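You operate a simulated robot arm through the tools that you are given. There is no shell and no other tool. Be economical: measure what you need, move in short steps, check, and stop when the job is done.

You are at the controls of a simulated two-armed robot. One attempt, no reset.

Task
Turn the oven off and cool the black tray of pucks on the cooler.
Fine: oven off first; free the latch and leave it free; draw the upper rack out before you lift the tray by its handle; push the rack in and shut the door; the grey tray stays inside; run the cooler till the tray's dot is pale and leave it on.

It is judged by the outcome, as a careful person would: the job done as asked, and still so three seconds after it is handed in. It fails if anything else is knocked over, pushed out of place, dropped, spilled or broken.

Robot
Two 7-joint arms with fingered hands on one trunk, on a base that drives. Base frame: it is fixed to the floor where the robot stands at the start and does not move with it; the origin is under the middle of the robot, x ahead of it, y to its left, z up; the surface under the hand at the start is at about z = 0.78. Units: m, degrees, N and s.
The left shoulder is at the start at [0.072, 0.157, 1.184], the right one opposite. With the tool pointing down near the work surface each hand reaches from about 0.1 to 0.84 m from the robot's upright axis, wherever it stands, measured 20 degrees to its own side. Places, roughly: black puck (5x5x3 cm) [0.4, -0.4, 0.8]; black tray (17x12x9 cm) [0.7, 0.3, 1]; cooler switch [0.4, 0, 0.8]; grey tray (17x12x9 cm) [0.8, 0.3, 0.9]; grille of the cooler [0.5, -0.1, 0.8]; oven dial [0.5, 0.1, 0.9]; oven door [0.5, 0.3, 1]; oven latch [0.5, 0.2, 1.1]; oven vent slider [0.7, 0.4, 1.2]; purple puck (5x5x3 cm) [0.4, -0.3, 0.8]; upper oven rack [0.7, 0.3, 1]. Payload 4 kg a hand.
The TCP of each hand is the grasp point between the finger pads, 0.03 m short of the fingertips. In the tool frame z runs along the fingers and y along their closing line. Largest opening 0.104 m; the body of the gripper starts 0.035 m behind the TCP. The gripper is a hand of 3 fingers: y runs from the thumb to the fingers, the wrist lies at [-0.015, -0.104, -0.178] in the tool frame.
Orientation is that of the tool frame in the base frame, as [roll, pitch, yaw] about the fixed x, y, z axes, in that order (R = Rz(yaw) Ry(pitch) Rx(roll)). With the fingers straight down and the wrist toward the robot, the tool's x, y and z point along [0, 1, 0], [1, 0, 0] and [0, 0, -1] of the base frame.

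Tools
- The arms move only by the tool drive_tool. It takes "left_steps", "right_steps" or both (then of equal length, played together; a hand with none holds still); each is a list of rows, each a list of 6 numbers: the shift along the tool's x, y, z in m, then the turn, a rotation vector about the tool's x, y, z in degrees. In form: [[dx, dy, dz, rx, ry, rz], ...]. A call has 1 to 10 rows; each row is the pose to reach, as a shift and turn from the pose commanded when the call began, along the tool's axes at that moment. A row lasts 0.2 s, in which the tool goes at most 0.05 m and 8.6 degrees; a call with a longer step from one row to the next is refused whole. A pose out of reach is approached as far as the arm can. The call stops where the force on the tool passes 60 N (or 10 N more than at its start, if that is more) or the arm is blocked; 0.2 s more then pass. In this call time passes only in rows, and 0.2 s behind the last. It gives the time, the measured TCP pose, the force on the tool (base axes), the opening and the grip force at its end, in the units of the frame above (readings bear some noise), with the torque about the TCP (base axes, N m) and any sound that the robot's microphone picked up.
- Cameras (640 x 400 px; columns grow to the right, rows downward): "scene" is now at [0.1541, 0.015, 1.4273]; the picture's right is [0.19, -0.98, 0.00], its down [-0.53, -0.11, -0.84] and it looks along [0.82, 0.16, -0.54] (base axes); focal length 214 px, centre (320, 200). "left" rides on the left gripper at [-0.064, -0.094, -0.117] in its tool frame; the picture's right is [-0.72, -0.33, 0.61], its down [0.64, -0.65, 0.40] and it looks along [0.27, 0.68, 0.68] (tool axes); focal length 238 px, centre (320, 200). "right" rides on the right gripper at [0.064, -0.094, -0.117] in its tool frame; the picture's right is [-0.72, 0.33, -0.61], its down [-0.64, -0.65, 0.40] and it looks along [-0.27, 0.68, 0.68] (tool axes); focal length 238 px, centre (320, 200). There is no depth. A picture from a camera that has moved, and an enlarged one, comes with that camera's place and axes in the base frame and with its lens. The place of the scene camera against the robot may be out by one fixed shift of up to 0.025 m in any direction.
- capture(camera): a new picture of that camera. No time passes.
- move_column(by): slides the trunk up (or, below 0, down) by that many m; the arms and the scene camera ride with it, the base frame stays. It gives what a move gives, with no picture.
- steer(legs): drives the robot by 1 to 6 legs, each [ahead, left, turn to the left] in m, m and degrees, along the robot's own axes; the way and the turn of a leg run together, so that a leg with both is an arc; at most 1.5 m and 180 degrees a leg. The arms and the cameras ride along, it lands a little off, and it stops where it bumps. It gives what a move gives.
- set_fingers(index, middle, thumb_bend, thumb_turn, hand): sets how far each is bent, from 0 (flat) to 1 (curled in); at 0.3 the hand is open as for a grip, at 0.7 the pads meet at the TCP. One left out holds its place. A second passes; each finger stops where it meets its share of the squeeze, and holds until it gets a number again. It is the only way to open and close the hand. It gives what a move gives, with no picture; readings hold the bend of each and the force on the fingers (four entries, about 0 where the hand has none), thumb and palm. thumb_turn goes from beside the hand (0) to across from the fingers (1), as for a grip.
- head_to(pan, tilt): turns the head with the scene camera to pan (to the left, within 86 degrees either way) and tilt (down, from -29 to 69), counted from straight ahead of the robot. It gives what a move gives.
- inspect(camera, box): a new picture of the part [left, top, right, bottom] of that camera's present view, enlarged. No time passes.
- finish_job(): hands the job in; it is judged then, once.

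Work in short steps. Places have to be worked out from the pictures, the camera data and where the tool is seen: move nearer, look again, correct. Check each grasp and each placing, and mend what went wrong. You have 120 turns and 88 pictures in all, those below and enlarged ones among them. Open the grippers and draw the arms clear of the work before you hand the job in, unless the task says otherwise; then end with one line.

The tools are called after ">>>" by a JSON object that holds its "fn" and its "kwargs". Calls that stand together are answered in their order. drive_tool: Moves the arms, as the interface text tells. Its arguments: {"type":"object","properties":{"left_steps":{"type":"array"},"right_steps":{"type":"array"}},"required":[]} The other tools are called the same way: move_column (by) slides the trunk up or down; set_fingers (index, middle, thumb_bend, thumb_turn, hand) moves the fingers one by one; steer (legs) drives the base; head_to (pan, tilt) turns the head that bears the scene camera; capture (camera) takes a picture; inspect (camera, box) takes an enlarged picture of a part of a camera's view; finish_job () hands the job in.

At the start:

```text
time: 0.0
left_tcp_pos: [0.3644, 0.4929, 1.2603]
left_tool_rot: [-179.9, 0.1, 90.0]
left_ft_force: [0.1, 0.2, 0.0]
left_ft_torque: [0.0, -0.02, 0.01]
left_opening: 0.1038
left_finger_force: 0.0
left_shape: jaw
left_bend: [0.3, 0.3, 0.3, 0.98]
left_finger forces: [0.1, 0.0, 0.1, 0.0, 0.0, 0.0]
right_tcp_pos: [0.4415, -0.0056, 1.3173]
right_tool_rot: [-179.9, 0.0, 90.0]
right_ft_force: [-0.6, 0.5, 0.3]
right_ft_torque: [0.03, 0.0, -0.03]
right_opening: 0.1036
right_finger_force: 0.0
right_shape: jaw
right_bend: [0.3, 0.3, 0.3, 0.98]
right_finger forces: [0.0, 0.0, 0.0, 0.0, 0.0, 0.1]
trunk travel left (down, up): [-0.6, 0.34]
robot x, y, heading: [0.0021, -0.0002, 0.0]
head pan, tilt: [11.0, 32.9]
```

scene: 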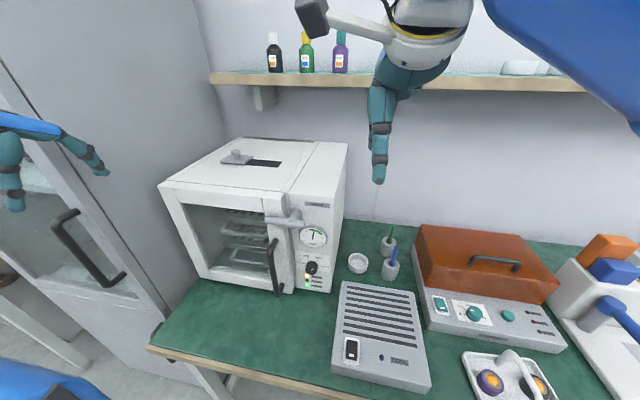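
right: 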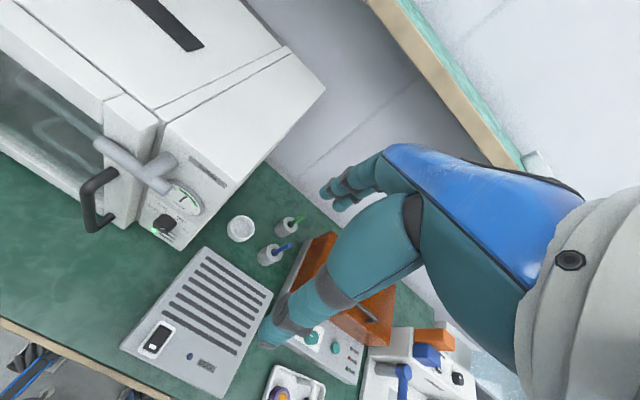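
left: 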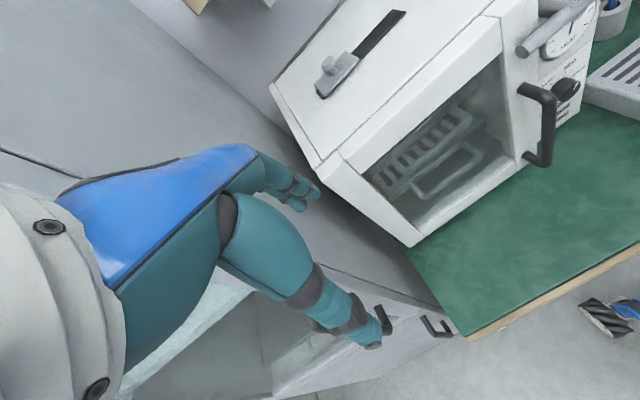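

I start by looking closer at the oven front and the cooler.

>>> {"fn": "inspect", "kwargs": {"camera": "scene", "box": [150, 130, 350, 300]}}

>>> {"fn": "inspect", "kwargs": {"camera": "scene", "box": [250, 190, 350, 300]}}

>>> {"fn": "inspect", "kwargs": {"camera": "right", "box": [60, 100, 280, 380]}}

```text
2.35 times, centred on (250, 215) of scene
camera zoom: at [0.1541, 0.015, 1.4273], right [0.19, -0.98, 0.0], down [-0.53, -0.11, -0.84], along [0.82, 0.16, -0.54], focal length 505 px, centre (485, 165)
```

zoom: 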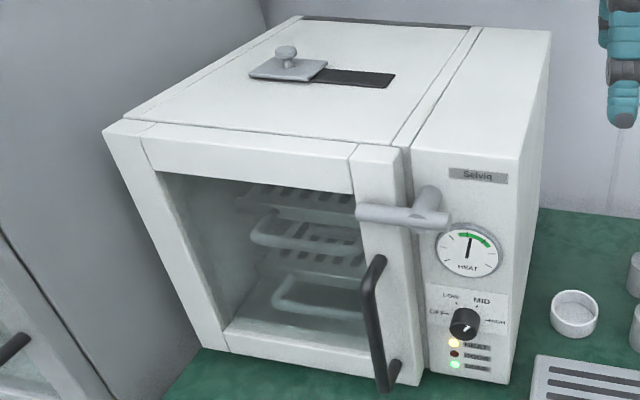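

```text
3.64 times, centred on (300, 245) of scene
camera zoom: at [0.1541, 0.015, 1.4273], right [0.19, -0.98, 0.0], down [-0.53, -0.11, -0.84], along [0.82, 0.16, -0.54], focal length 780 px, centre (393, 36)
```

zoom: 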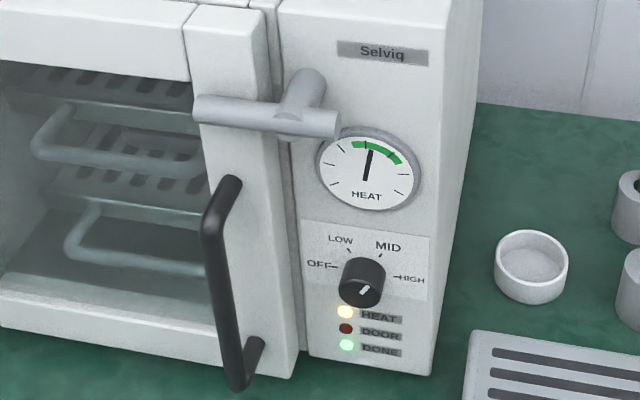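

```text
1.43 times, centred on (170, 240) of right
camera zoom: at [0.3474, 0.0577, 1.4336], right [0.33, -0.72, 0.61], down [-0.65, -0.64, -0.4], along [0.68, -0.27, -0.68], focal length 340 px, centre (534, 143)
```

zoom: 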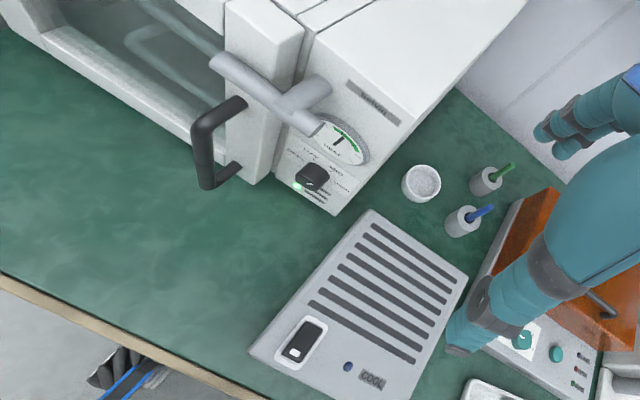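

The dial marker seems to be around HIGH. I bring the right hand to horizontal (fingers forward), in front of the dial with clearance, to look closer.

>>> {"fn": "drive_tool", "kwargs": {"right_steps": [[0.01, -0.015, 0.03, -8.5, 0, 0], [0.02, -0.03, 0.06, -17, 0, 0], [0.03, -0.045, 0.09, -25.5, 0, 0], [0.04, -0.06, 0.12, -34, 0, 0], [0.05, -0.075, 0.15, -42.5, 0, 0], [0.06, -0.09, 0.18, -51, 0, 0], [0.07, -0.1, 0.21, -59.5, 0, 0], [0.08, -0.11, 0.24, -68, 0, 0], [0.09, -0.12, 0.27, -76.5, 0, 0], [0.1, -0.12, 0.3, -85, 0, 0]]}}

>>> {"fn": "capture", "kwargs": {"camera": "scene"}}

>>> {"fn": "capture", "kwargs": {"camera": "right"}}

```text
time: 1.7
left_tcp_pos: [0.362, 0.4888, 1.2621]
left_tool_rot: [180.0, 0.0, 89.9]
left_ft_force: [-0.7, 0.1, 0.2]
left_ft_torque: [0.02, 0.0, 0.0]
left_opening: 0.1036
left_finger_force: 0.1
left_shape: jaw
left_bend: [0.3, 0.3, 0.3, 0.98]
left_finger forces: [0.0, 0.0, 0.0, 0.1, 0.0, 0.0]
right_tcp_pos: [0.3859, 0.0576, 1.1817]
right_tool_rot: [117.6, -11.6, 83.0]
right_ft_force: [0.3, 0.4, -0.5]
right_ft_torque: [-0.01, -0.01, -0.02]
right_opening: 0.1038
right_finger_force: 0.0
right_shape: jaw
right_bend: [0.3, 0.3, 0.3, 0.97]
right_finger forces: [0.1, 0.0, 0.0, 0.0, 0.0, 0.0]
right hand out of reach, approached as far as the arm can: row 7, 8
trunk travel left (down, up): [-0.6, 0.34]
robot x, y, heading: [0.001, 0.0017, -0.2]
head pan, tilt: [11.0, 32.9]
stopped in row 8 (right hand): the arm was blocked; the commanded pose is now the measured one
```

```text
81 pictures are left
camera scene: at [0.1528, 0.0175, 1.4274], right [0.19, -0.98, 0.0], down [-0.53, -0.11, -0.84], along [0.82, 0.16, -0.54], focal length 214 px, centre (320, 200)
```

scene: 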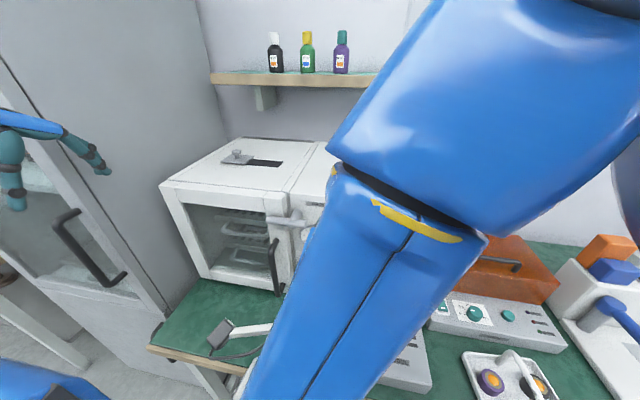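

```text
80 pictures are left
camera right: at [0.2472, 0.1428, 1.1653], right [-0.49, -0.77, 0.42], down [0.0, -0.48, -0.88], along [0.87, -0.43, 0.23], focal length 238 px, centre (320, 200)
```

right: 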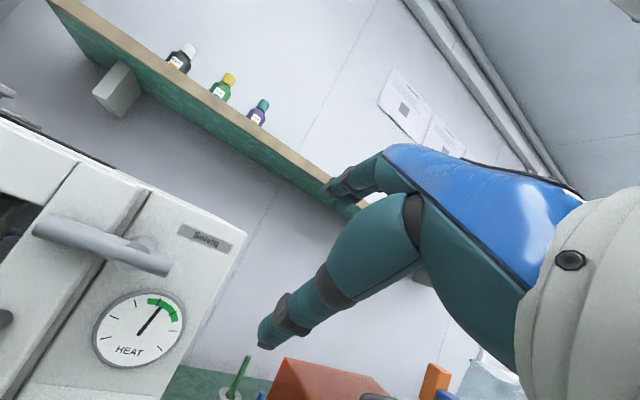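

The arm is cramped close to the body; backing the base up a bit gives it room. I'll reverse 0.2 m and lower the trunk a little.

>>> {"fn": "steer", "kwargs": {"legs": [[-0.2, 0, 0]]}}

>>> {"fn": "move_column", "kwargs": {"by": -0.1}}

```text
time: 3.3
left_tcp_pos: [0.1687, 0.4911, 1.2603]
left_tool_rot: [-179.9, -0.1, 90.2]
left_ft_force: [0.5, -0.3, -0.6]
left_ft_torque: [0.01, -0.01, 0.0]
left_opening: 0.1033
left_finger_force: 0.1
left_shape: jaw
left_bend: [0.3, 0.3, 0.3, 0.98]
left_finger forces: [0.1, 0.0, 0.1, 0.0, 0.0, 0.0]
right_tcp_pos: [0.1936, 0.0586, 1.1795]
right_tool_rot: [118.0, -11.6, 83.1]
right_ft_force: [-0.4, -0.1, -0.7]
right_ft_torque: [0.01, 0.01, 0.01]
right_opening: 0.104
right_finger_force: 0.0
right_shape: jaw
right_bend: [0.3, 0.3, 0.3, 0.97]
right_finger forces: [0.1, 0.1, 0.0, 0.0, 0.0, 0.0]
trunk travel left (down, up): [-0.6, 0.34]
robot x, y, heading: [-0.1951, -0.0012, 0.3]
head pan, tilt: [11.0, 32.9]
```

```text
time: 4.6
left_tcp_pos: [0.1636, 0.487, 1.1637]
left_tool_rot: [-179.9, -0.2, 90.0]
left_ft_force: [-1.0, 0.1, 0.0]
left_ft_torque: [0.01, 0.03, 0.01]
left_opening: 0.1036
left_finger_force: 0.1
left_shape: jaw
left_bend: [0.3, 0.3, 0.3, 0.98]
left_finger forces: [0.0, 0.0, 0.0, 0.1, 0.0, 0.0]
right_tcp_pos: [0.1884, 0.0554, 1.0823]
right_tool_rot: [117.7, -11.7, 83.1]
right_ft_force: [-0.5, 0.7, 0.5]
right_ft_torque: [-0.02, 0.01, 0.01]
right_opening: 0.1037
right_finger_force: 0.1
right_shape: jaw
right_bend: [0.3, 0.3, 0.3, 0.97]
right_finger forces: [0.0, 0.0, 0.1, 0.1, 0.0, 0.0]
trunk travel left (down, up): [-0.5, 0.44]
robot x, y, heading: [-0.1927, 0.0004, 0.0]
head pan, tilt: [11.0, 32.9]
```

Now there is room; I level the right hand (fingers forward) and move to about [0.30, 0.10, 0.94].

>>> {"fn": "drive_tool", "kwargs": {"right_steps": [[0.006, -0.017, 0.033, -5.4, 0.8, -2.6], [0.012, -0.034, 0.066, -10.8, 1.6, -5.3], [0.018, -0.05, 0.1, -16.3, 2.4, -7.9], [0.023, -0.067, 0.132, -21.7, 3.2, -10.6], [0.028, -0.084, 0.164, -27.1, 4, -13.2]]}}

>>> {"fn": "capture", "kwargs": {"camera": "scene"}}

>>> {"fn": "capture", "kwargs": {"camera": "right"}}

```text
time: 5.2
left_tcp_pos: [0.1652, 0.4856, 1.1641]
left_tool_rot: [-180.0, -0.4, 90.2]
left_ft_force: [0.0, 0.0, 0.0]
left_ft_torque: [-0.01, -0.03, 0.0]
left_opening: 0.1031
left_finger_force: 0.1
left_shape: jaw
left_bend: [0.3, 0.3, 0.3, 0.98]
left_finger forces: [0.1, 0.0, 0.0, 0.0, 0.0, 0.0]
right_tcp_pos: [0.2713, 0.0665, 1.1346]
right_tool_rot: [104.4, -19.6, 82.2]
right_ft_force: [0.4, -0.6, 0.3]
right_ft_torque: [0.03, 0.06, 0.06]
right_opening: 0.1037
right_finger_force: 0.1
right_shape: jaw
right_bend: [0.3, 0.3, 0.3, 0.97]
right_finger forces: [0.0, 0.0, 0.1, 0.0, 0.1, 0.0]
right hand out of reach, approached as far as the arm can: row 1, 2, 3
trunk travel left (down, up): [-0.5, 0.44]
robot x, y, heading: [-0.196, 0.001, 0.0]
head pan, tilt: [11.0, 32.9]
stopped in row 3 (right hand): the arm was blocked; the commanded pose is now the measured one
```

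```text
79 pictures are left
camera scene: at [-0.0411, 0.0169, 1.3271], right [0.19, -0.98, 0.0], down [-0.54, -0.11, -0.84], along [0.82, 0.16, -0.55], focal length 214 px, centre (320, 200)
```

scene: 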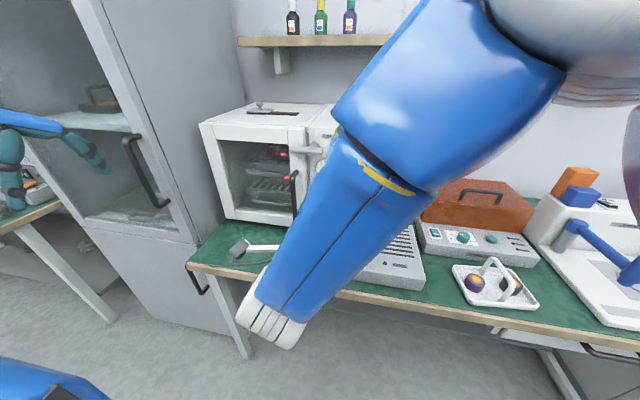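

```text
78 pictures are left
camera right: at [0.1472, 0.165, 1.097], right [-0.62, -0.76, 0.2], down [0.18, -0.39, -0.9], along [0.76, -0.53, 0.38], focal length 238 px, centre (320, 200)
```

right: 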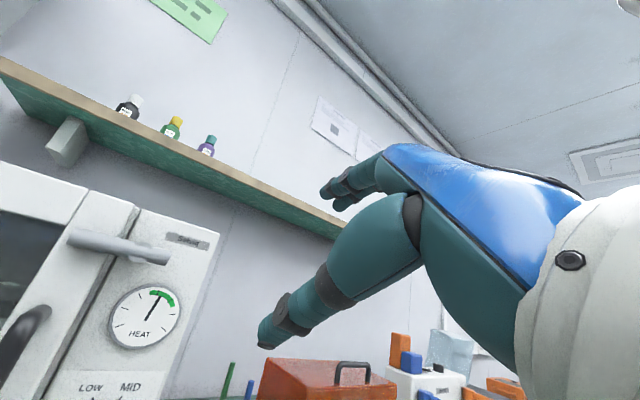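

With the wrist below, the arm hits its limits. I roll the hand so the wrist lies to the right (thumb right, fingers left) instead.

>>> {"fn": "drive_tool", "kwargs": {"right_steps": [[-0.006, -0.007, 0, -1.1, -0.5, -8.3], [-0.012, -0.014, 0, -2.2, -1, -16.6], [-0.018, -0.02, 0, -3.4, -1.4, -24.9], [-0.024, -0.027, 0, -4.5, -1.9, -33.2], [-0.03, -0.033, 0, -5.7, -2.4, -41.5], [-0.036, -0.04, 0, -6.8, -2.9, -49.8], [-0.042, -0.047, 0, -8, -3.4, -58.1], [-0.047, -0.054, 0, -9.1, -3.9, -66.4], [-0.052, -0.06, 0, -10.3, -4.4, -74.7], [-0.057, -0.066, 0, -11.4, -4.8, -83]]}}

>>> {"fn": "capture", "kwargs": {"camera": "scene"}}

```text
time: 7.4
left_tcp_pos: [0.1629, 0.4853, 1.1653]
left_tool_rot: [179.9, -0.4, 90.1]
left_ft_force: [-0.3, -0.2, -0.2]
left_ft_torque: [0.0, -0.04, -0.03]
left_opening: 0.1036
left_finger_force: 0.0
left_shape: jaw
left_bend: [0.3, 0.3, 0.3, 0.98]
left_finger forces: [0.0, 0.1, 0.0, 0.1, 0.0, 0.1]
right_tcp_pos: [0.2499, 0.0352, 1.0549]
right_tool_rot: [94.5, 63.2, 91.1]
right_ft_force: [0.4, -0.3, 0.2]
right_ft_torque: [-0.02, 0.01, 0.0]
right_opening: 0.1038
right_finger_force: 0.1
right_shape: jaw
right_bend: [0.3, 0.3, 0.3, 0.97]
right_finger forces: [0.0, 0.0, 0.0, 0.0, 0.1, 0.1]
trunk travel left (down, up): [-0.5, 0.44]
robot x, y, heading: [-0.1967, -0.0037, 0.1]
head pan, tilt: [11.0, 32.9]
```

```text
77 pictures are left
camera scene: at [-0.0433, 0.0141, 1.3275], right [0.19, -0.98, 0.0], down [-0.53, -0.11, -0.84], along [0.82, 0.16, -0.54], focal length 214 px, centre (320, 200)
```

scene: 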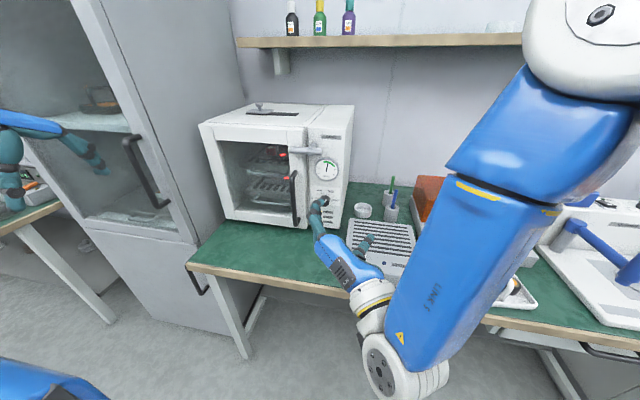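

The roll works well. I now level the hand and approach the dial to about x=0.40, then look from scene and hand cameras.

>>> {"fn": "drive_tool", "kwargs": {"right_steps": [[0.026, 0.002, 0.038, -0.9, 0, 0], [0.052, 0.004, 0.076, -1.8, 0, 0], [0.078, 0.005, 0.113, -2.6, 0, 0], [0.104, 0.007, 0.151, -3.5, -0.5, 0]]}}

>>> {"fn": "capture", "kwargs": {"camera": "right"}}

>>> {"fn": "inspect", "kwargs": {"camera": "scene", "box": [200, 100, 360, 240]}}

```text
time: 8.4
left_tcp_pos: [0.1665, 0.4881, 1.1635]
left_tool_rot: [-179.9, -0.3, 90.2]
left_ft_force: [0.4, 0.2, 0.0]
left_ft_torque: [0.0, 0.04, 0.01]
left_opening: 0.1036
left_finger_force: 0.0
left_shape: jaw
left_bend: [0.3, 0.3, 0.3, 0.98]
left_finger forces: [0.0, 0.0, 0.0, 0.0, 0.1, 0.0]
right_tcp_pos: [0.4008, 0.0812, 0.9592]
right_tool_rot: [90.0, 63.3, 89.8]
right_ft_force: [-0.1, 0.2, 0.0]
right_ft_torque: [0.01, -0.02, 0.04]
right_opening: 0.1042
right_finger_force: 0.1
right_shape: jaw
right_bend: [0.3, 0.3, 0.3, 0.97]
right_finger forces: [0.0, 0.0, 0.0, 0.1, 0.1, 0.0]
trunk travel left (down, up): [-0.5, 0.44]
robot x, y, heading: [-0.1961, 0.003, -0.0]
head pan, tilt: [11.0, 32.9]
```

```text
76 pictures are left
camera right: at [0.2841, 0.0251, 0.8597], right [-0.61, -0.03, 0.79], down [0.4, -0.87, 0.28], along [0.68, 0.49, 0.55], focal length 238 px, centre (320, 200)
```

right: 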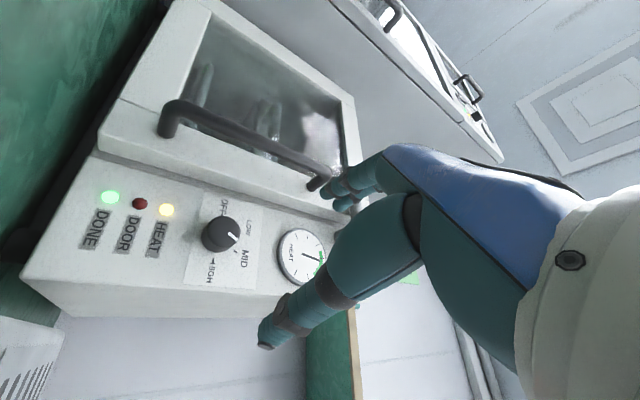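

```text
2.86 times, centred on (280, 170) of scene
camera zoom: at [-0.0393, 0.0158, 1.327], right [0.19, -0.98, 0.0], down [-0.54, -0.11, -0.84], along [0.82, 0.16, -0.55], focal length 613 px, centre (434, 286)
```

zoom: 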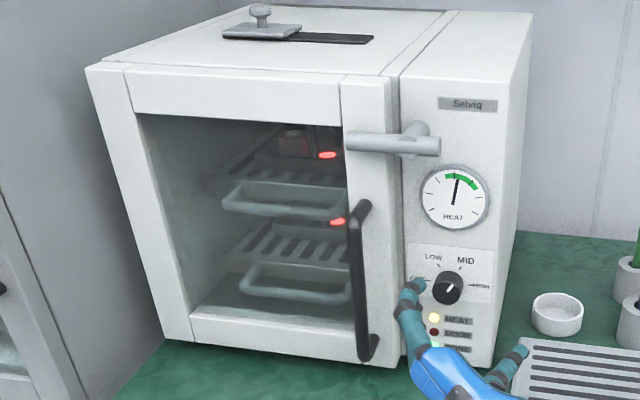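

>>> {"fn": "inspect", "kwargs": {"camera": "right", "box": [170, 180, 290, 300]}}

```text
3.33 times, centred on (230, 240) of right
camera zoom: at [0.2841, 0.0251, 0.8597], right [-0.61, -0.03, 0.79], down [0.4, -0.87, 0.28], along [0.68, 0.49, 0.55], focal length 794 px, centre (620, 67)
```

zoom: 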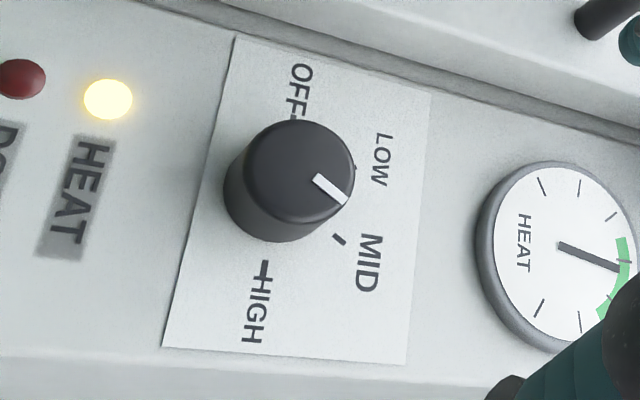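

The marker is at MID; OFF needs about 120° counter-clockwise. I judge the knob face at about [0.528, 0.122, 0.927]; partly close the hand and line up in front of it.

>>> {"fn": "set_fingers", "kwargs": {"hand": "right", "index": 0.42, "middle": 0.42, "thumb_bend": 0.42, "thumb_turn": 1}}

>>> {"fn": "drive_tool", "kwargs": {"right_steps": [[0.024, 0.011, 0.03, 0, 0, 0], [0.048, 0.022, 0.06, 0, 0, 0]]}}

>>> {"fn": "capture", "kwargs": {"camera": "right"}}

>>> {"fn": "inspect", "kwargs": {"camera": "scene", "box": [280, 150, 380, 230]}}

```text
time: 9.4
left_tcp_pos: [0.163, 0.4859, 1.1641]
left_tool_rot: [179.9, -0.3, 90.2]
left_ft_force: [0.2, 0.0, -1.0]
left_ft_torque: [0.0, 0.01, 0.02]
left_opening: 0.1033
left_finger_force: 0.1
left_shape: jaw
left_bend: [0.3, 0.3, 0.3, 0.98]
left_finger forces: [0.1, 0.1, 0.0, 0.0, 0.0, 0.0]
right_tcp_pos: [0.3994, 0.0802, 0.9606]
right_tool_rot: [90.2, 63.1, 90.0]
right_ft_force: [0.2, -1.1, 0.0]
right_ft_torque: [0.02, -0.01, 0.0]
right_opening: 0.0734
right_finger_force: 0.0
right_shape: fingers
right_bend: [0.42, 0.42, 0.42, 0.99]
right_finger forces: [0.0, 0.0, 0.0, 0.1, 0.0, 0.0]
trunk travel left (down, up): [-0.5, 0.44]
robot x, y, heading: [-0.1978, -0.0006, -0.2]
head pan, tilt: [11.0, 32.9]
```

```text
time: 10.0
left_tcp_pos: [0.1638, 0.4873, 1.1643]
left_tool_rot: [180.0, -0.3, 90.2]
left_ft_force: [0.1, -0.8, 0.0]
left_ft_torque: [-0.01, 0.02, 0.0]
left_opening: 0.1037
left_finger_force: 0.0
left_shape: jaw
left_bend: [0.3, 0.3, 0.3, 0.98]
left_finger forces: [0.0, 0.0, 0.1, 0.1, 0.0, 0.0]
right_tcp_pos: [0.4605, 0.1228, 0.9255]
right_tool_rot: [90.1, 63.3, 89.9]
right_ft_force: [0.1, 1.2, 0.4]
right_ft_torque: [0.0, -0.01, 0.01]
right_opening: 0.0729
right_finger_force: 0.0
right_shape: fingers
right_bend: [0.42, 0.42, 0.42, 0.99]
right_finger forces: [0.1, 0.0, 0.1, 0.1, 0.0, 0.0]
trunk travel left (down, up): [-0.5, 0.44]
robot x, y, heading: [-0.1948, 0.0008, 0.1]
head pan, tilt: [11.0, 32.9]
```

```text
73 pictures are left
camera right: at [0.3428, 0.0672, 0.8264], right [-0.61, -0.03, 0.79], down [0.4, -0.87, 0.28], along [0.68, 0.49, 0.55], focal length 238 px, centre (320, 200)
```

right: 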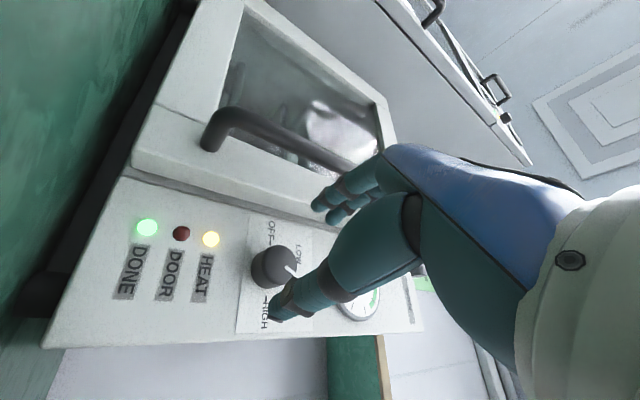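

```text
5.00 times, centred on (330, 190) of scene
camera zoom: at [-0.0409, 0.0163, 1.3272], right [0.19, -0.98, 0.0], down [-0.54, -0.11, -0.84], along [0.82, 0.16, -0.55], focal length 1072 px, centre (270, 250)
```

zoom: 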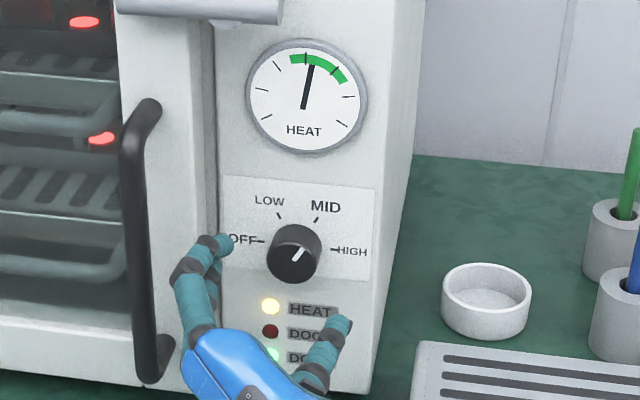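

Knob re-estimated at y=0.120, z=0.929, matching. I advance about 5 cm so the fingers straddle it.

>>> {"fn": "drive_tool", "kwargs": {"right_steps": [[-0.003, -0.001, 0.02, 0, 0, 0], [-0.004, -0.001, 0.04, 0, 0, 0], [-0.004, -0.001, 0.053, 0, 0, 0]]}}

>>> {"fn": "inspect", "kwargs": {"camera": "scene", "box": [280, 150, 380, 230]}}

```text
time: 10.8
left_tcp_pos: [0.1597, 0.4855, 1.1648]
left_tool_rot: [179.9, -0.3, 90.2]
left_ft_force: [0.0, 0.2, -0.2]
left_ft_torque: [-0.02, 0.01, 0.05]
left_opening: 0.1034
left_finger_force: 0.0
left_shape: jaw
left_bend: [0.3, 0.3, 0.3, 0.98]
left_finger forces: [0.1, 0.0, 0.1, 0.0, 0.1, 0.0]
right_tcp_pos: [0.511, 0.1217, 0.931]
right_tool_rot: [90.0, 63.3, 90.1]
right_ft_force: [-9.2, 0.2, -1.5]
right_ft_torque: [-0.11, -0.21, 0.32]
right_opening: 0.0733
right_finger_force: 4.2
right_shape: fingers
right_bend: [0.42, 0.42, 0.42, 0.99]
right_finger forces: [0.0, 8.5, 0.0, 0.0, 0.0, 0.0]
trunk travel left (down, up): [-0.5, 0.44]
robot x, y, heading: [-0.1968, 0.0003, -0.0]
head pan, tilt: [11.0, 32.9]
```

```text
5.00 times, centred on (330, 190) of scene
camera zoom: at [-0.0457, 0.0159, 1.3276], right [0.19, -0.98, 0.0], down [-0.53, -0.11, -0.84], along [0.82, 0.16, -0.54], focal length 1072 px, centre (270, 250)
```

zoom: 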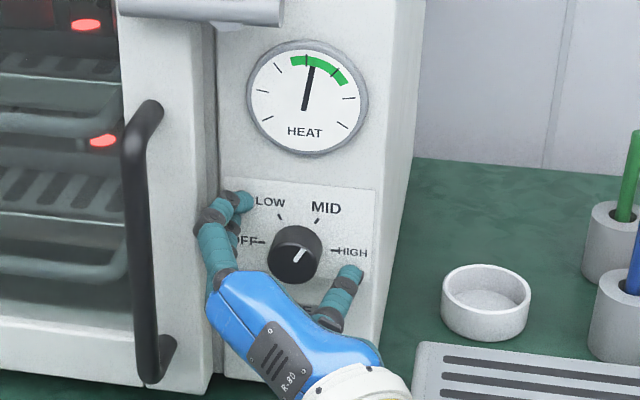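

The middle finger just touches the panel; I back off 6 mm and close on the knob.

>>> {"fn": "drive_tool", "kwargs": {"right_steps": [[0, 0, -0.006, 0, 0, 0]]}}

>>> {"fn": "set_fingers", "kwargs": {"hand": "right", "index": 0.65, "middle": 0.65, "thumb_bend": 0.65}}

>>> {"fn": "inspect", "kwargs": {"camera": "scene", "box": [280, 150, 380, 230]}}

```text
time: 11.2
left_tcp_pos: [0.1658, 0.485, 1.1639]
left_tool_rot: [-180.0, -0.4, 90.2]
left_ft_force: [-0.3, 0.6, 0.3]
left_ft_torque: [-0.02, 0.02, 0.05]
left_opening: 0.1033
left_finger_force: 0.1
left_shape: jaw
left_bend: [0.3, 0.3, 0.3, 0.98]
left_finger forces: [0.0, 0.0, 0.1, 0.1, 0.0, 0.0]
right_tcp_pos: [0.5086, 0.121, 0.9292]
right_tool_rot: [90.4, 63.2, 90.2]
right_ft_force: [0.2, -0.2, 0.4]
right_ft_torque: [0.03, -0.01, 0.0]
right_opening: 0.0734
right_finger_force: 0.1
right_shape: fingers
right_bend: [0.42, 0.42, 0.42, 0.99]
right_finger forces: [0.0, 0.0, 0.1, 0.1, 0.0, 0.1]
trunk travel left (down, up): [-0.5, 0.44]
robot x, y, heading: [-0.1947, 0.0009, 0.1]
head pan, tilt: [11.0, 32.9]
```

```text
time: 12.2
left_tcp_pos: [0.1643, 0.4863, 1.1652]
left_tool_rot: [180.0, -0.4, 90.2]
left_ft_force: [-1.1, 0.5, -0.4]
left_ft_torque: [-0.02, 0.01, -0.01]
left_opening: 0.1037
left_finger_force: 0.1
left_shape: jaw
left_bend: [0.3, 0.3, 0.3, 0.98]
left_finger forces: [0.1, 0.1, 0.0, 0.1, 0.2, 0.0]
right_tcp_pos: [0.5074, 0.1208, 0.9291]
right_tool_rot: [90.2, 63.3, 90.0]
right_ft_force: [1.9, -2.5, 0.4]
right_ft_torque: [0.01, -0.01, -0.06]
right_opening: 0.0288
right_finger_force: 5.3
right_shape: fingers
right_bend: [0.6, 0.64, 0.59, 1.0]
right_finger forces: [3.4, 0.8, 0.0, 0.0, 6.7, 0.1]
trunk travel left (down, up): [-0.5, 0.44]
robot x, y, heading: [-0.1967, -0.0009, 0.2]
head pan, tilt: [11.0, 32.9]
```

```text
5.00 times, centred on (330, 190) of scene
camera zoom: at [-0.0415, 0.0145, 1.3272], right [0.19, -0.98, 0.0], down [-0.53, -0.11, -0.84], along [0.82, 0.16, -0.55], focal length 1072 px, centre (270, 250)
```

zoom: 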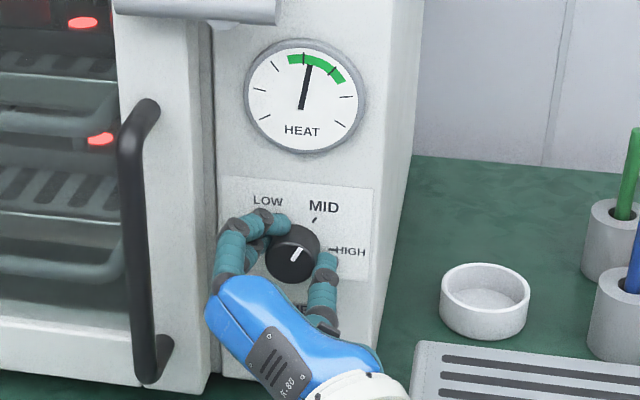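

Index and thumb hold the knob. I squeeze a bit more and turn counter-clockwise about 80°.

>>> {"fn": "set_fingers", "kwargs": {"hand": "right", "index": 0.75, "middle": 0.75, "thumb_bend": 0.72}}

>>> {"fn": "drive_tool", "kwargs": {"right_steps": [[0, 0, 0, 0, 0, -8], [0, 0, 0, 0, 0, -16], [0, 0, 0, 0, 0, -24], [0, 0, 0, 0, 0, -32], [0, 0, 0, 0, 0, -40], [0, 0, 0, 0, 0, -48], [0, 0, 0, 0, 0, -56], [0, 0, 0, 0, 0, -64], [0, 0, 0, 0, 0, -72], [0, 0, 0, 0, 0, -80]]}}

>>> {"fn": "inspect", "kwargs": {"camera": "scene", "box": [280, 150, 380, 230]}}

```text
time: 13.2
left_tcp_pos: [0.163, 0.4853, 1.163]
left_tool_rot: [180.0, -0.3, 90.2]
left_ft_force: [-0.7, -0.5, -0.3]
left_ft_torque: [0.0, 0.0, -0.02]
left_opening: 0.1037
left_finger_force: 0.0
left_shape: jaw
left_bend: [0.3, 0.3, 0.3, 0.98]
left_finger forces: [0.0, 0.0, 0.1, 0.0, 0.0, 0.1]
right_tcp_pos: [0.5083, 0.1206, 0.9308]
right_tool_rot: [90.2, 63.2, 90.1]
right_ft_force: [11.9, 3.6, 11.7]
right_ft_torque: [0.0, -0.21, -0.03]
right_opening: 0.0276
right_finger_force: 18.1
right_shape: fingers
right_bend: [0.71, 0.72, 0.59, 1.0]
right_finger forces: [11.3, 13.2, 0.1, 0.0, 11.6, 0.0]
trunk travel left (down, up): [-0.5, 0.44]
robot x, y, heading: [-0.1971, -0.0022, 0.1]
head pan, tilt: [11.0, 32.9]
```

```text
time: 13.8
left_tcp_pos: [0.1654, 0.4917, 1.1639]
left_tool_rot: [-180.0, -0.1, 90.3]
left_ft_force: [-0.6, 0.9, 0.2]
left_ft_torque: [0.0, -0.02, 0.02]
left_opening: 0.1035
left_finger_force: 0.0
left_shape: jaw
left_bend: [0.3, 0.3, 0.3, 0.98]
left_finger forces: [0.0, 0.0, 0.0, 0.0, 0.0, 0.1]
right_tcp_pos: [0.5057, 0.1324, 0.9287]
right_tool_rot: [94.2, 75.5, 94.7]
right_ft_force: [27.5, 35.3, -1.3]
right_ft_torque: [4.28, -1.36, -4.72]
right_opening: 0.0278
right_finger_force: 16.1
right_shape: fingers
right_bend: [0.74, 0.73, 0.54, 1.0]
right_finger forces: [7.2, 4.9, 0.0, 0.0, 20.5, 0.0]
trunk travel left (down, up): [-0.5, 0.44]
robot x, y, heading: [-0.1949, -0.0045, 0.1]
head pan, tilt: [11.0, 32.9]
stopped in row 2 (right hand): the force on the tool passed its limit at 72 N (the readings are from after the stop); the commanded pose is now the measured one
```

```text
5.00 times, centred on (330, 190) of scene
camera zoom: at [-0.0365, 0.0287, 1.3263], right [0.2, -0.98, 0.01], down [-0.54, -0.12, -0.84], along [0.82, 0.16, -0.55], focal length 1072 px, centre (270, 250)
```

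zoom: 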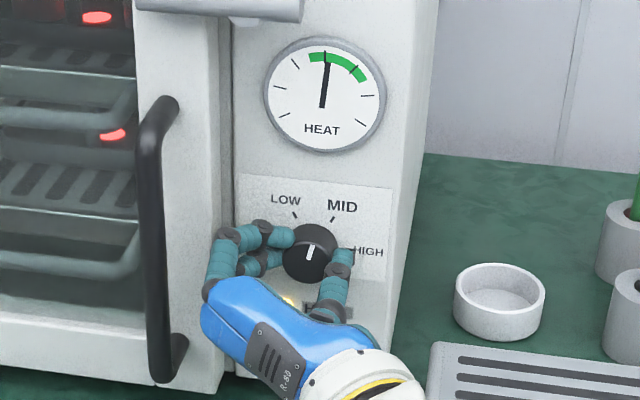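

The turn began but forces built up. I check the whole scene for what resists.

>>> {"fn": "capture", "kwargs": {"camera": "scene"}}

>>> {"fn": "capture", "kwargs": {"camera": "right"}}

```text
68 pictures are left
camera scene: at [-0.0365, 0.0287, 1.3263], right [0.2, -0.98, 0.01], down [-0.54, -0.12, -0.84], along [0.82, 0.16, -0.55], focal length 214 px, centre (320, 200)
```

scene: 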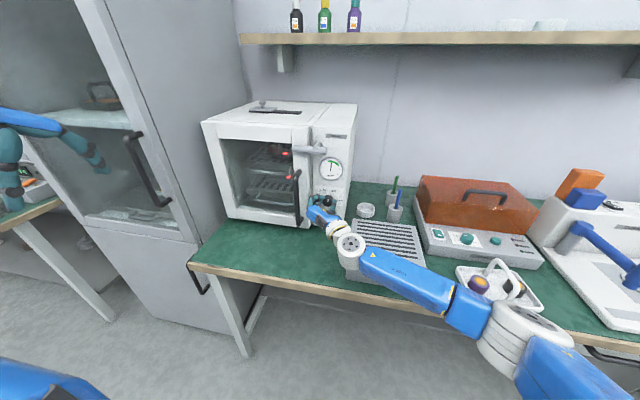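

```text
67 pictures are left
camera right: at [0.3876, 0.0562, 0.8453], right [-0.6, 0.13, 0.79], down [0.42, -0.79, 0.45], along [0.68, 0.6, 0.42], focal length 238 px, centre (320, 200)
```

right: 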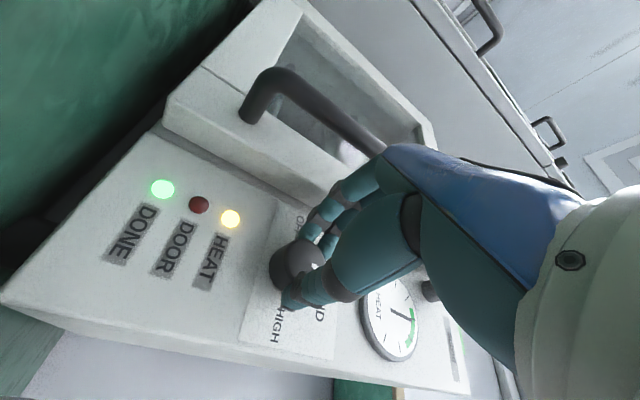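

The elbow has dropped and the wrist is close above the cooler. I release the knob, back off and re-check forces and positions.

>>> {"fn": "set_fingers", "kwargs": {"hand": "right", "index": 0.4, "middle": 0.4, "thumb_bend": 0.4}}

>>> {"fn": "drive_tool", "kwargs": {"right_steps": [[0, 0, -0.02, 0, 0, 0], [0, 0, -0.05, 0, 0, 0]]}}

>>> {"fn": "capture", "kwargs": {"camera": "scene"}}

```text
time: 14.2
left_tcp_pos: [0.1555, 0.4786, 1.1715]
left_tool_rot: [179.7, -0.8, 90.3]
left_ft_force: [-0.7, 0.1, -0.3]
left_ft_torque: [0.02, -0.02, 0.01]
left_opening: 0.1038
left_finger_force: 0.0
left_shape: jaw
left_bend: [0.3, 0.3, 0.3, 0.98]
left_finger forces: [0.0, 0.1, 0.1, 0.0, 0.0, 0.0]
right_tcp_pos: [0.4956, 0.1275, 0.9385]
right_tool_rot: [90.5, 75.0, 91.8]
right_ft_force: [4.9, 15.6, 14.2]
right_ft_torque: [0.25, 1.44, -1.51]
right_opening: 0.0773
right_finger_force: 0.0
right_shape: fingers
right_bend: [0.4, 0.4, 0.4, 0.99]
right_finger forces: [0.0, 0.0, 0.1, 0.0, 0.0, 0.0]
trunk travel left (down, up): [-0.5, 0.44]
robot x, y, heading: [-0.1942, 0.0018, 0.1]
head pan, tilt: [11.0, 32.9]
stopped (right hand): the force on the tool passed its limit at 65 N (the readings are from after the stop); the commanded pose is now the measured one
```

```text
time: 14.8
left_tcp_pos: [0.1581, 0.4816, 1.1679]
left_tool_rot: [179.8, -0.6, 90.4]
left_ft_force: [-0.1, -0.4, -0.6]
left_ft_torque: [0.01, -0.02, 0.0]
left_opening: 0.1037
left_finger_force: 0.0
left_shape: jaw
left_bend: [0.3, 0.3, 0.3, 0.98]
left_finger forces: [0.0, 0.1, 0.0, 0.0, 0.0, 0.0]
right_tcp_pos: [0.4474, 0.127, 0.9339]
right_tool_rot: [92.2, 75.5, 93.2]
right_ft_force: [-0.6, 0.0, -0.1]
right_ft_torque: [0.01, -0.01, -0.01]
right_opening: 0.0775
right_finger_force: 0.0
right_shape: fingers
right_bend: [0.4, 0.4, 0.4, 0.99]
right_finger forces: [0.0, 0.0, 0.0, 0.1, 0.1, 0.0]
trunk travel left (down, up): [-0.5, 0.44]
robot x, y, heading: [-0.1932, -0.0024, 0.5]
head pan, tilt: [11.0, 32.9]
```

```text
66 pictures are left
camera scene: at [-0.0426, 0.019, 1.3271], right [0.2, -0.98, 0.0], down [-0.53, -0.11, -0.84], along [0.82, 0.16, -0.54], focal length 214 px, centre (320, 200)
```

scene: 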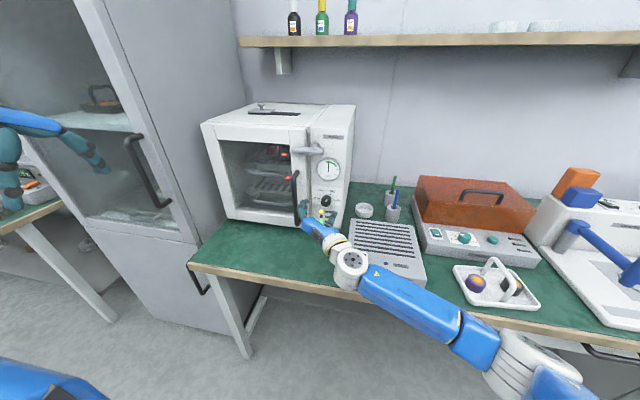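

Contact free now. The low forearm likely pressed on the bench edge, so I back off and raise the trunk 0.15 m to lift the elbow, then come back down with the hand.

>>> {"fn": "drive_tool", "kwargs": {"right_steps": [[0, 0, -0.04, 0, 0, 0], [0, 0, -0.08, 0, 0, 0]]}}

>>> {"fn": "move_column", "kwargs": {"by": 0.15}}

>>> {"fn": "capture", "kwargs": {"camera": "scene"}}

```text
time: 15.4
left_tcp_pos: [0.157, 0.4799, 1.1685]
left_tool_rot: [179.6, -0.8, 90.3]
left_ft_force: [-0.8, -0.3, -0.8]
left_ft_torque: [-0.02, -0.05, 0.01]
left_opening: 0.1036
left_finger_force: 0.0
left_shape: jaw
left_bend: [0.3, 0.3, 0.3, 0.98]
left_finger forces: [0.0, 0.0, 0.1, 0.0, 0.1, 0.0]
right_tcp_pos: [0.3663, 0.1242, 0.9333]
right_tool_rot: [91.7, 75.2, 92.7]
right_ft_force: [0.6, 0.0, -0.4]
right_ft_torque: [0.01, 0.0, -0.04]
right_opening: 0.0775
right_finger_force: 0.0
right_shape: fingers
right_bend: [0.4, 0.4, 0.4, 0.99]
right_finger forces: [0.0, 0.1, 0.0, 0.0, 0.1, 0.0]
trunk travel left (down, up): [-0.5, 0.44]
robot x, y, heading: [-0.1962, 0.0029, 0.4]
head pan, tilt: [11.0, 32.9]
```

```text
time: 17.1
left_tcp_pos: [0.159, 0.4797, 1.3186]
left_tool_rot: [179.8, -0.8, 90.3]
left_ft_force: [0.2, 0.2, 0.7]
left_ft_torque: [0.04, -0.01, -0.04]
left_opening: 0.1036
left_finger_force: 0.1
left_shape: jaw
left_bend: [0.3, 0.3, 0.3, 0.98]
left_finger forces: [0.0, 0.1, 0.0, 0.0, 0.0, 0.0]
right_tcp_pos: [0.3686, 0.1251, 1.0831]
right_tool_rot: [92.0, 75.3, 93.0]
right_ft_force: [-0.4, -0.1, 0.4]
right_ft_torque: [0.01, 0.03, 0.01]
right_opening: 0.0777
right_finger_force: 0.1
right_shape: fingers
right_bend: [0.4, 0.4, 0.4, 0.99]
right_finger forces: [0.0, 0.1, 0.0, 0.0, 0.0, 0.1]
trunk travel left (down, up): [-0.65, 0.29]
robot x, y, heading: [-0.1991, 0.0004, 0.2]
head pan, tilt: [11.0, 32.9]
```

```text
65 pictures are left
camera scene: at [-0.0417, 0.0173, 1.4773], right [0.2, -0.98, 0.0], down [-0.53, -0.11, -0.84], along [0.82, 0.16, -0.54], focal length 214 px, centre (320, 200)
```

scene: 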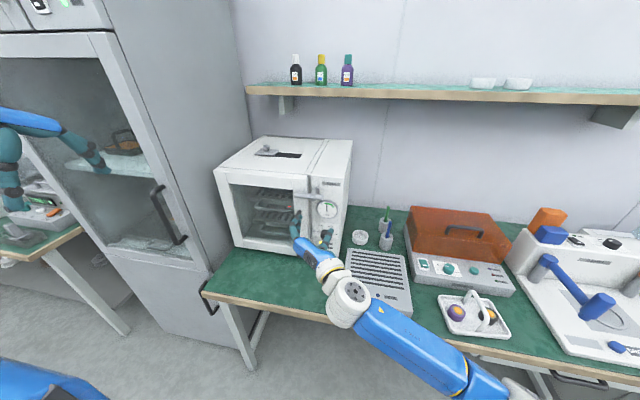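

Elbow is higher now. I return to the knob with a rolled-up hand (+38°) to give turning range.

>>> {"fn": "drive_tool", "kwargs": {"right_steps": [[0.03, -0.009, 0.005, 0, 0, 7.6], [0.06, -0.018, 0.02, 0, 0, 15.2], [0.09, -0.026, 0.04, 0, 0, 22.8], [0.12, -0.035, 0.06, 0, 0, 30.4], [0.147, -0.043, 0.085, 0, 0, 38]]}}

>>> {"fn": "capture", "kwargs": {"camera": "scene"}}

>>> {"fn": "inspect", "kwargs": {"camera": "right", "box": [160, 140, 400, 360]}}

```text
time: 18.0
left_tcp_pos: [0.1617, 0.4771, 1.3185]
left_tool_rot: [-179.9, -0.8, 90.3]
left_ft_force: [-0.1, -0.1, 0.1]
left_ft_torque: [-0.03, 0.04, 0.04]
left_opening: 0.1036
left_finger_force: 0.1
left_shape: jaw
left_bend: [0.3, 0.3, 0.3, 0.98]
left_finger forces: [0.1, 0.0, 0.1, 0.0, 0.0, 0.0]
right_tcp_pos: [0.4141, 0.0477, 0.9137]
right_tool_rot: [93.7, 64.3, 93.2]
right_ft_force: [0.4, 0.0, 0.6]
right_ft_torque: [-0.03, -0.03, 0.0]
right_opening: 0.078
right_finger_force: 0.0
right_shape: fingers
right_bend: [0.4, 0.4, 0.4, 0.99]
right_finger forces: [0.0, 0.1, 0.0, 0.1, 0.0, 0.0]
trunk travel left (down, up): [-0.65, 0.29]
robot x, y, heading: [-0.195, -0.0006, 0.3]
head pan, tilt: [11.0, 32.9]
stopped in row 4 (right hand): the arm was blocked; the commanded pose is now the measured one
```

```text
64 pictures are left
camera scene: at [-0.0385, 0.017, 1.477], right [0.2, -0.98, 0.0], down [-0.54, -0.11, -0.84], along [0.82, 0.16, -0.55], focal length 214 px, centre (320, 200)
```

scene: 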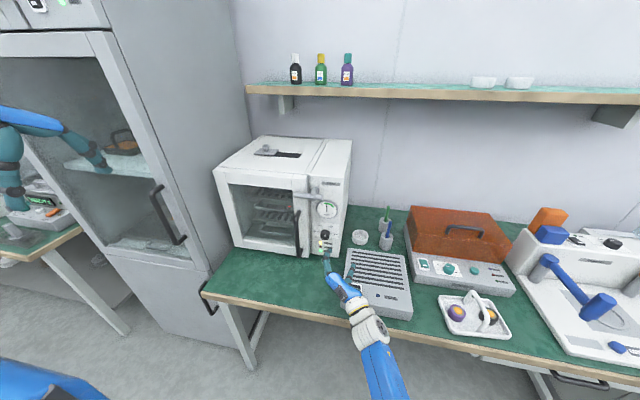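

```text
1.82 times, centred on (280, 250) of right
camera zoom: at [0.2942, -0.0087, 0.8182], right [-0.59, -0.01, 0.81], down [0.41, -0.87, 0.28], along [0.69, 0.5, 0.52], focal length 433 px, centre (393, 109)
```

zoom: 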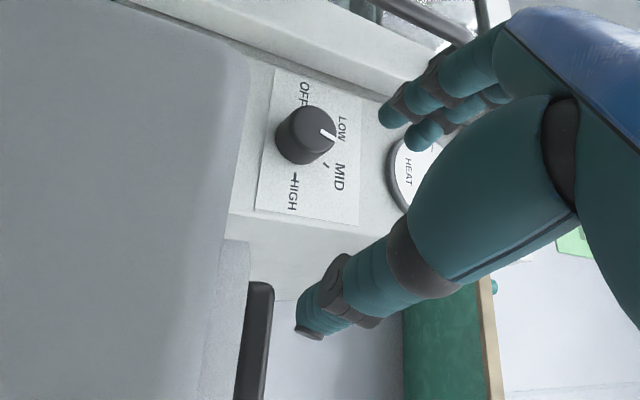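

Rolling up is bad for this arm. I'll instead lift away, and roll the other way (wrist up), which keeps the forearm clear of the cooler and bench.

>>> {"fn": "drive_tool", "kwargs": {"right_steps": [[-0.02, 0.015, -0.015, 0, 0, 0], [-0.04, 0.03, -0.03, 0, 0, -7], [-0.06, 0.05, -0.05, 0, 0, -15], [-0.075, 0.065, -0.05, 0, 0, -23], [-0.095, 0.08, -0.05, 0, 0, -31], [-0.095, 0.08, -0.05, 0, 0, -39], [-0.095, 0.08, -0.05, 0, 0, -47], [-0.095, 0.08, -0.05, 0, 0, -55], [-0.095, 0.08, -0.05, 0, 0, -63], [-0.095, 0.08, -0.05, 0, 0, -71]]}}

>>> {"fn": "capture", "kwargs": {"camera": "scene"}}

```text
time: 20.2
left_tcp_pos: [0.1585, 0.4793, 1.3194]
left_tool_rot: [179.7, -0.7, 90.3]
left_ft_force: [0.6, -0.2, -0.5]
left_ft_torque: [0.02, 0.01, 0.0]
left_opening: 0.1036
left_finger_force: 0.1
left_shape: jaw
left_bend: [0.3, 0.3, 0.3, 0.98]
left_finger forces: [0.1, 0.1, 0.1, 0.0, 0.1, 0.0]
right_tcp_pos: [0.365, 0.0825, 1.0369]
right_tool_rot: [-92.1, 44.3, -91.6]
right_ft_force: [0.0, 0.2, 0.7]
right_ft_torque: [0.0, -0.02, -0.02]
right_opening: 0.0779
right_finger_force: 0.0
right_shape: fingers
right_bend: [0.4, 0.4, 0.4, 0.99]
right_finger forces: [0.0, 0.1, 0.0, 0.1, 0.1, 0.1]
trunk travel left (down, up): [-0.65, 0.29]
robot x, y, heading: [-0.1956, 0.0051, 0.4]
head pan, tilt: [11.0, 32.9]
```

```text
62 pictures are left
camera scene: at [-0.0413, 0.0188, 1.4772], right [0.2, -0.98, 0.0], down [-0.53, -0.11, -0.84], along [0.82, 0.16, -0.55], focal length 214 px, centre (320, 200)
```

scene: 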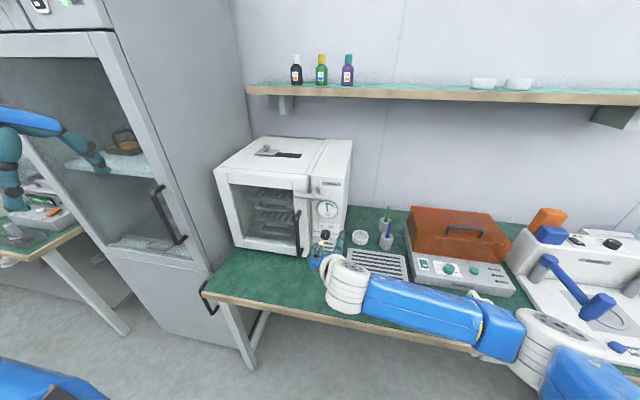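

This configuration is good. I move to the knob front with the hand rolled to about −10°, leaving turning range.

>>> {"fn": "drive_tool", "kwargs": {"right_steps": [[0.009, 0.021, 0.015, 0, 0, 7.2], [0.018, 0.042, 0.03, 0, 0, 14.4], [0.028, 0.063, 0.05, 0, 0, 21.6], [0.038, 0.084, 0.07, 0, 0, 28.8], [0.047, 0.105, 0.095, 0, 0, 36]]}}

>>> {"fn": "inspect", "kwargs": {"camera": "right", "box": [160, 140, 400, 360]}}

>>> {"fn": "capture", "kwargs": {"camera": "scene"}}

```text
time: 21.4
left_tcp_pos: [0.1591, 0.4788, 1.3194]
left_tool_rot: [179.8, -0.7, 90.3]
left_ft_force: [0.2, 0.4, -0.4]
left_ft_torque: [-0.05, 0.0, 0.01]
left_opening: 0.1037
left_finger_force: 0.0
left_shape: jaw
left_bend: [0.3, 0.3, 0.3, 0.98]
left_finger forces: [0.1, 0.0, 0.0, 0.1, 0.0, 0.0]
right_tcp_pos: [0.4556, 0.1228, 0.9261]
right_tool_rot: [-99.4, 80.4, -99.4]
right_ft_force: [0.7, -0.2, 0.6]
right_ft_torque: [0.01, -0.02, -0.03]
right_opening: 0.0781
right_finger_force: 0.1
right_shape: fingers
right_bend: [0.4, 0.4, 0.4, 0.99]
right_finger forces: [0.1, 0.0, 0.0, 0.0, 0.0, 0.0]
trunk travel left (down, up): [-0.65, 0.29]
robot x, y, heading: [-0.1953, 0.0015, 0.1]
head pan, tilt: [11.0, 32.9]
```

```text
1.82 times, centred on (280, 250) of right
camera zoom: at [0.3374, 0.0192, 0.881], right [-0.6, 0.44, 0.67], down [0.42, -0.54, 0.73], along [0.68, 0.72, 0.13], focal length 433 px, centre (393, 109)
```

zoom: 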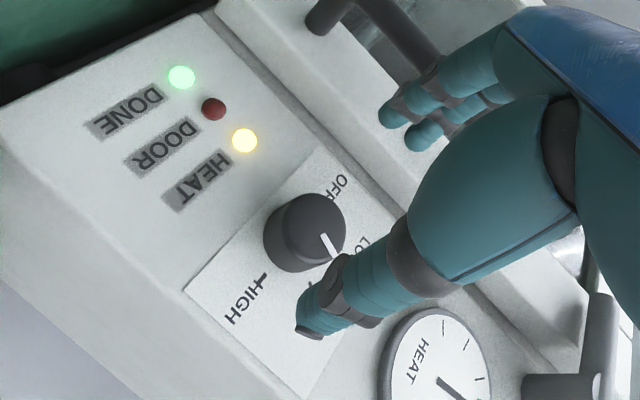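

```text
60 pictures are left
camera scene: at [-0.041, 0.019, 1.4773], right [0.2, -0.98, 0.0], down [-0.53, -0.11, -0.84], along [0.82, 0.16, -0.55], focal length 214 px, centre (320, 200)
```

scene: 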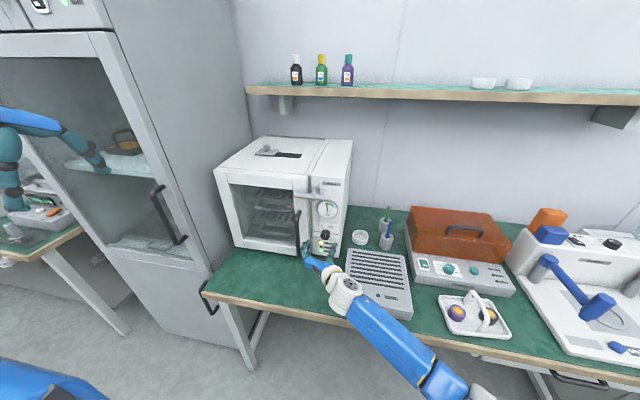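

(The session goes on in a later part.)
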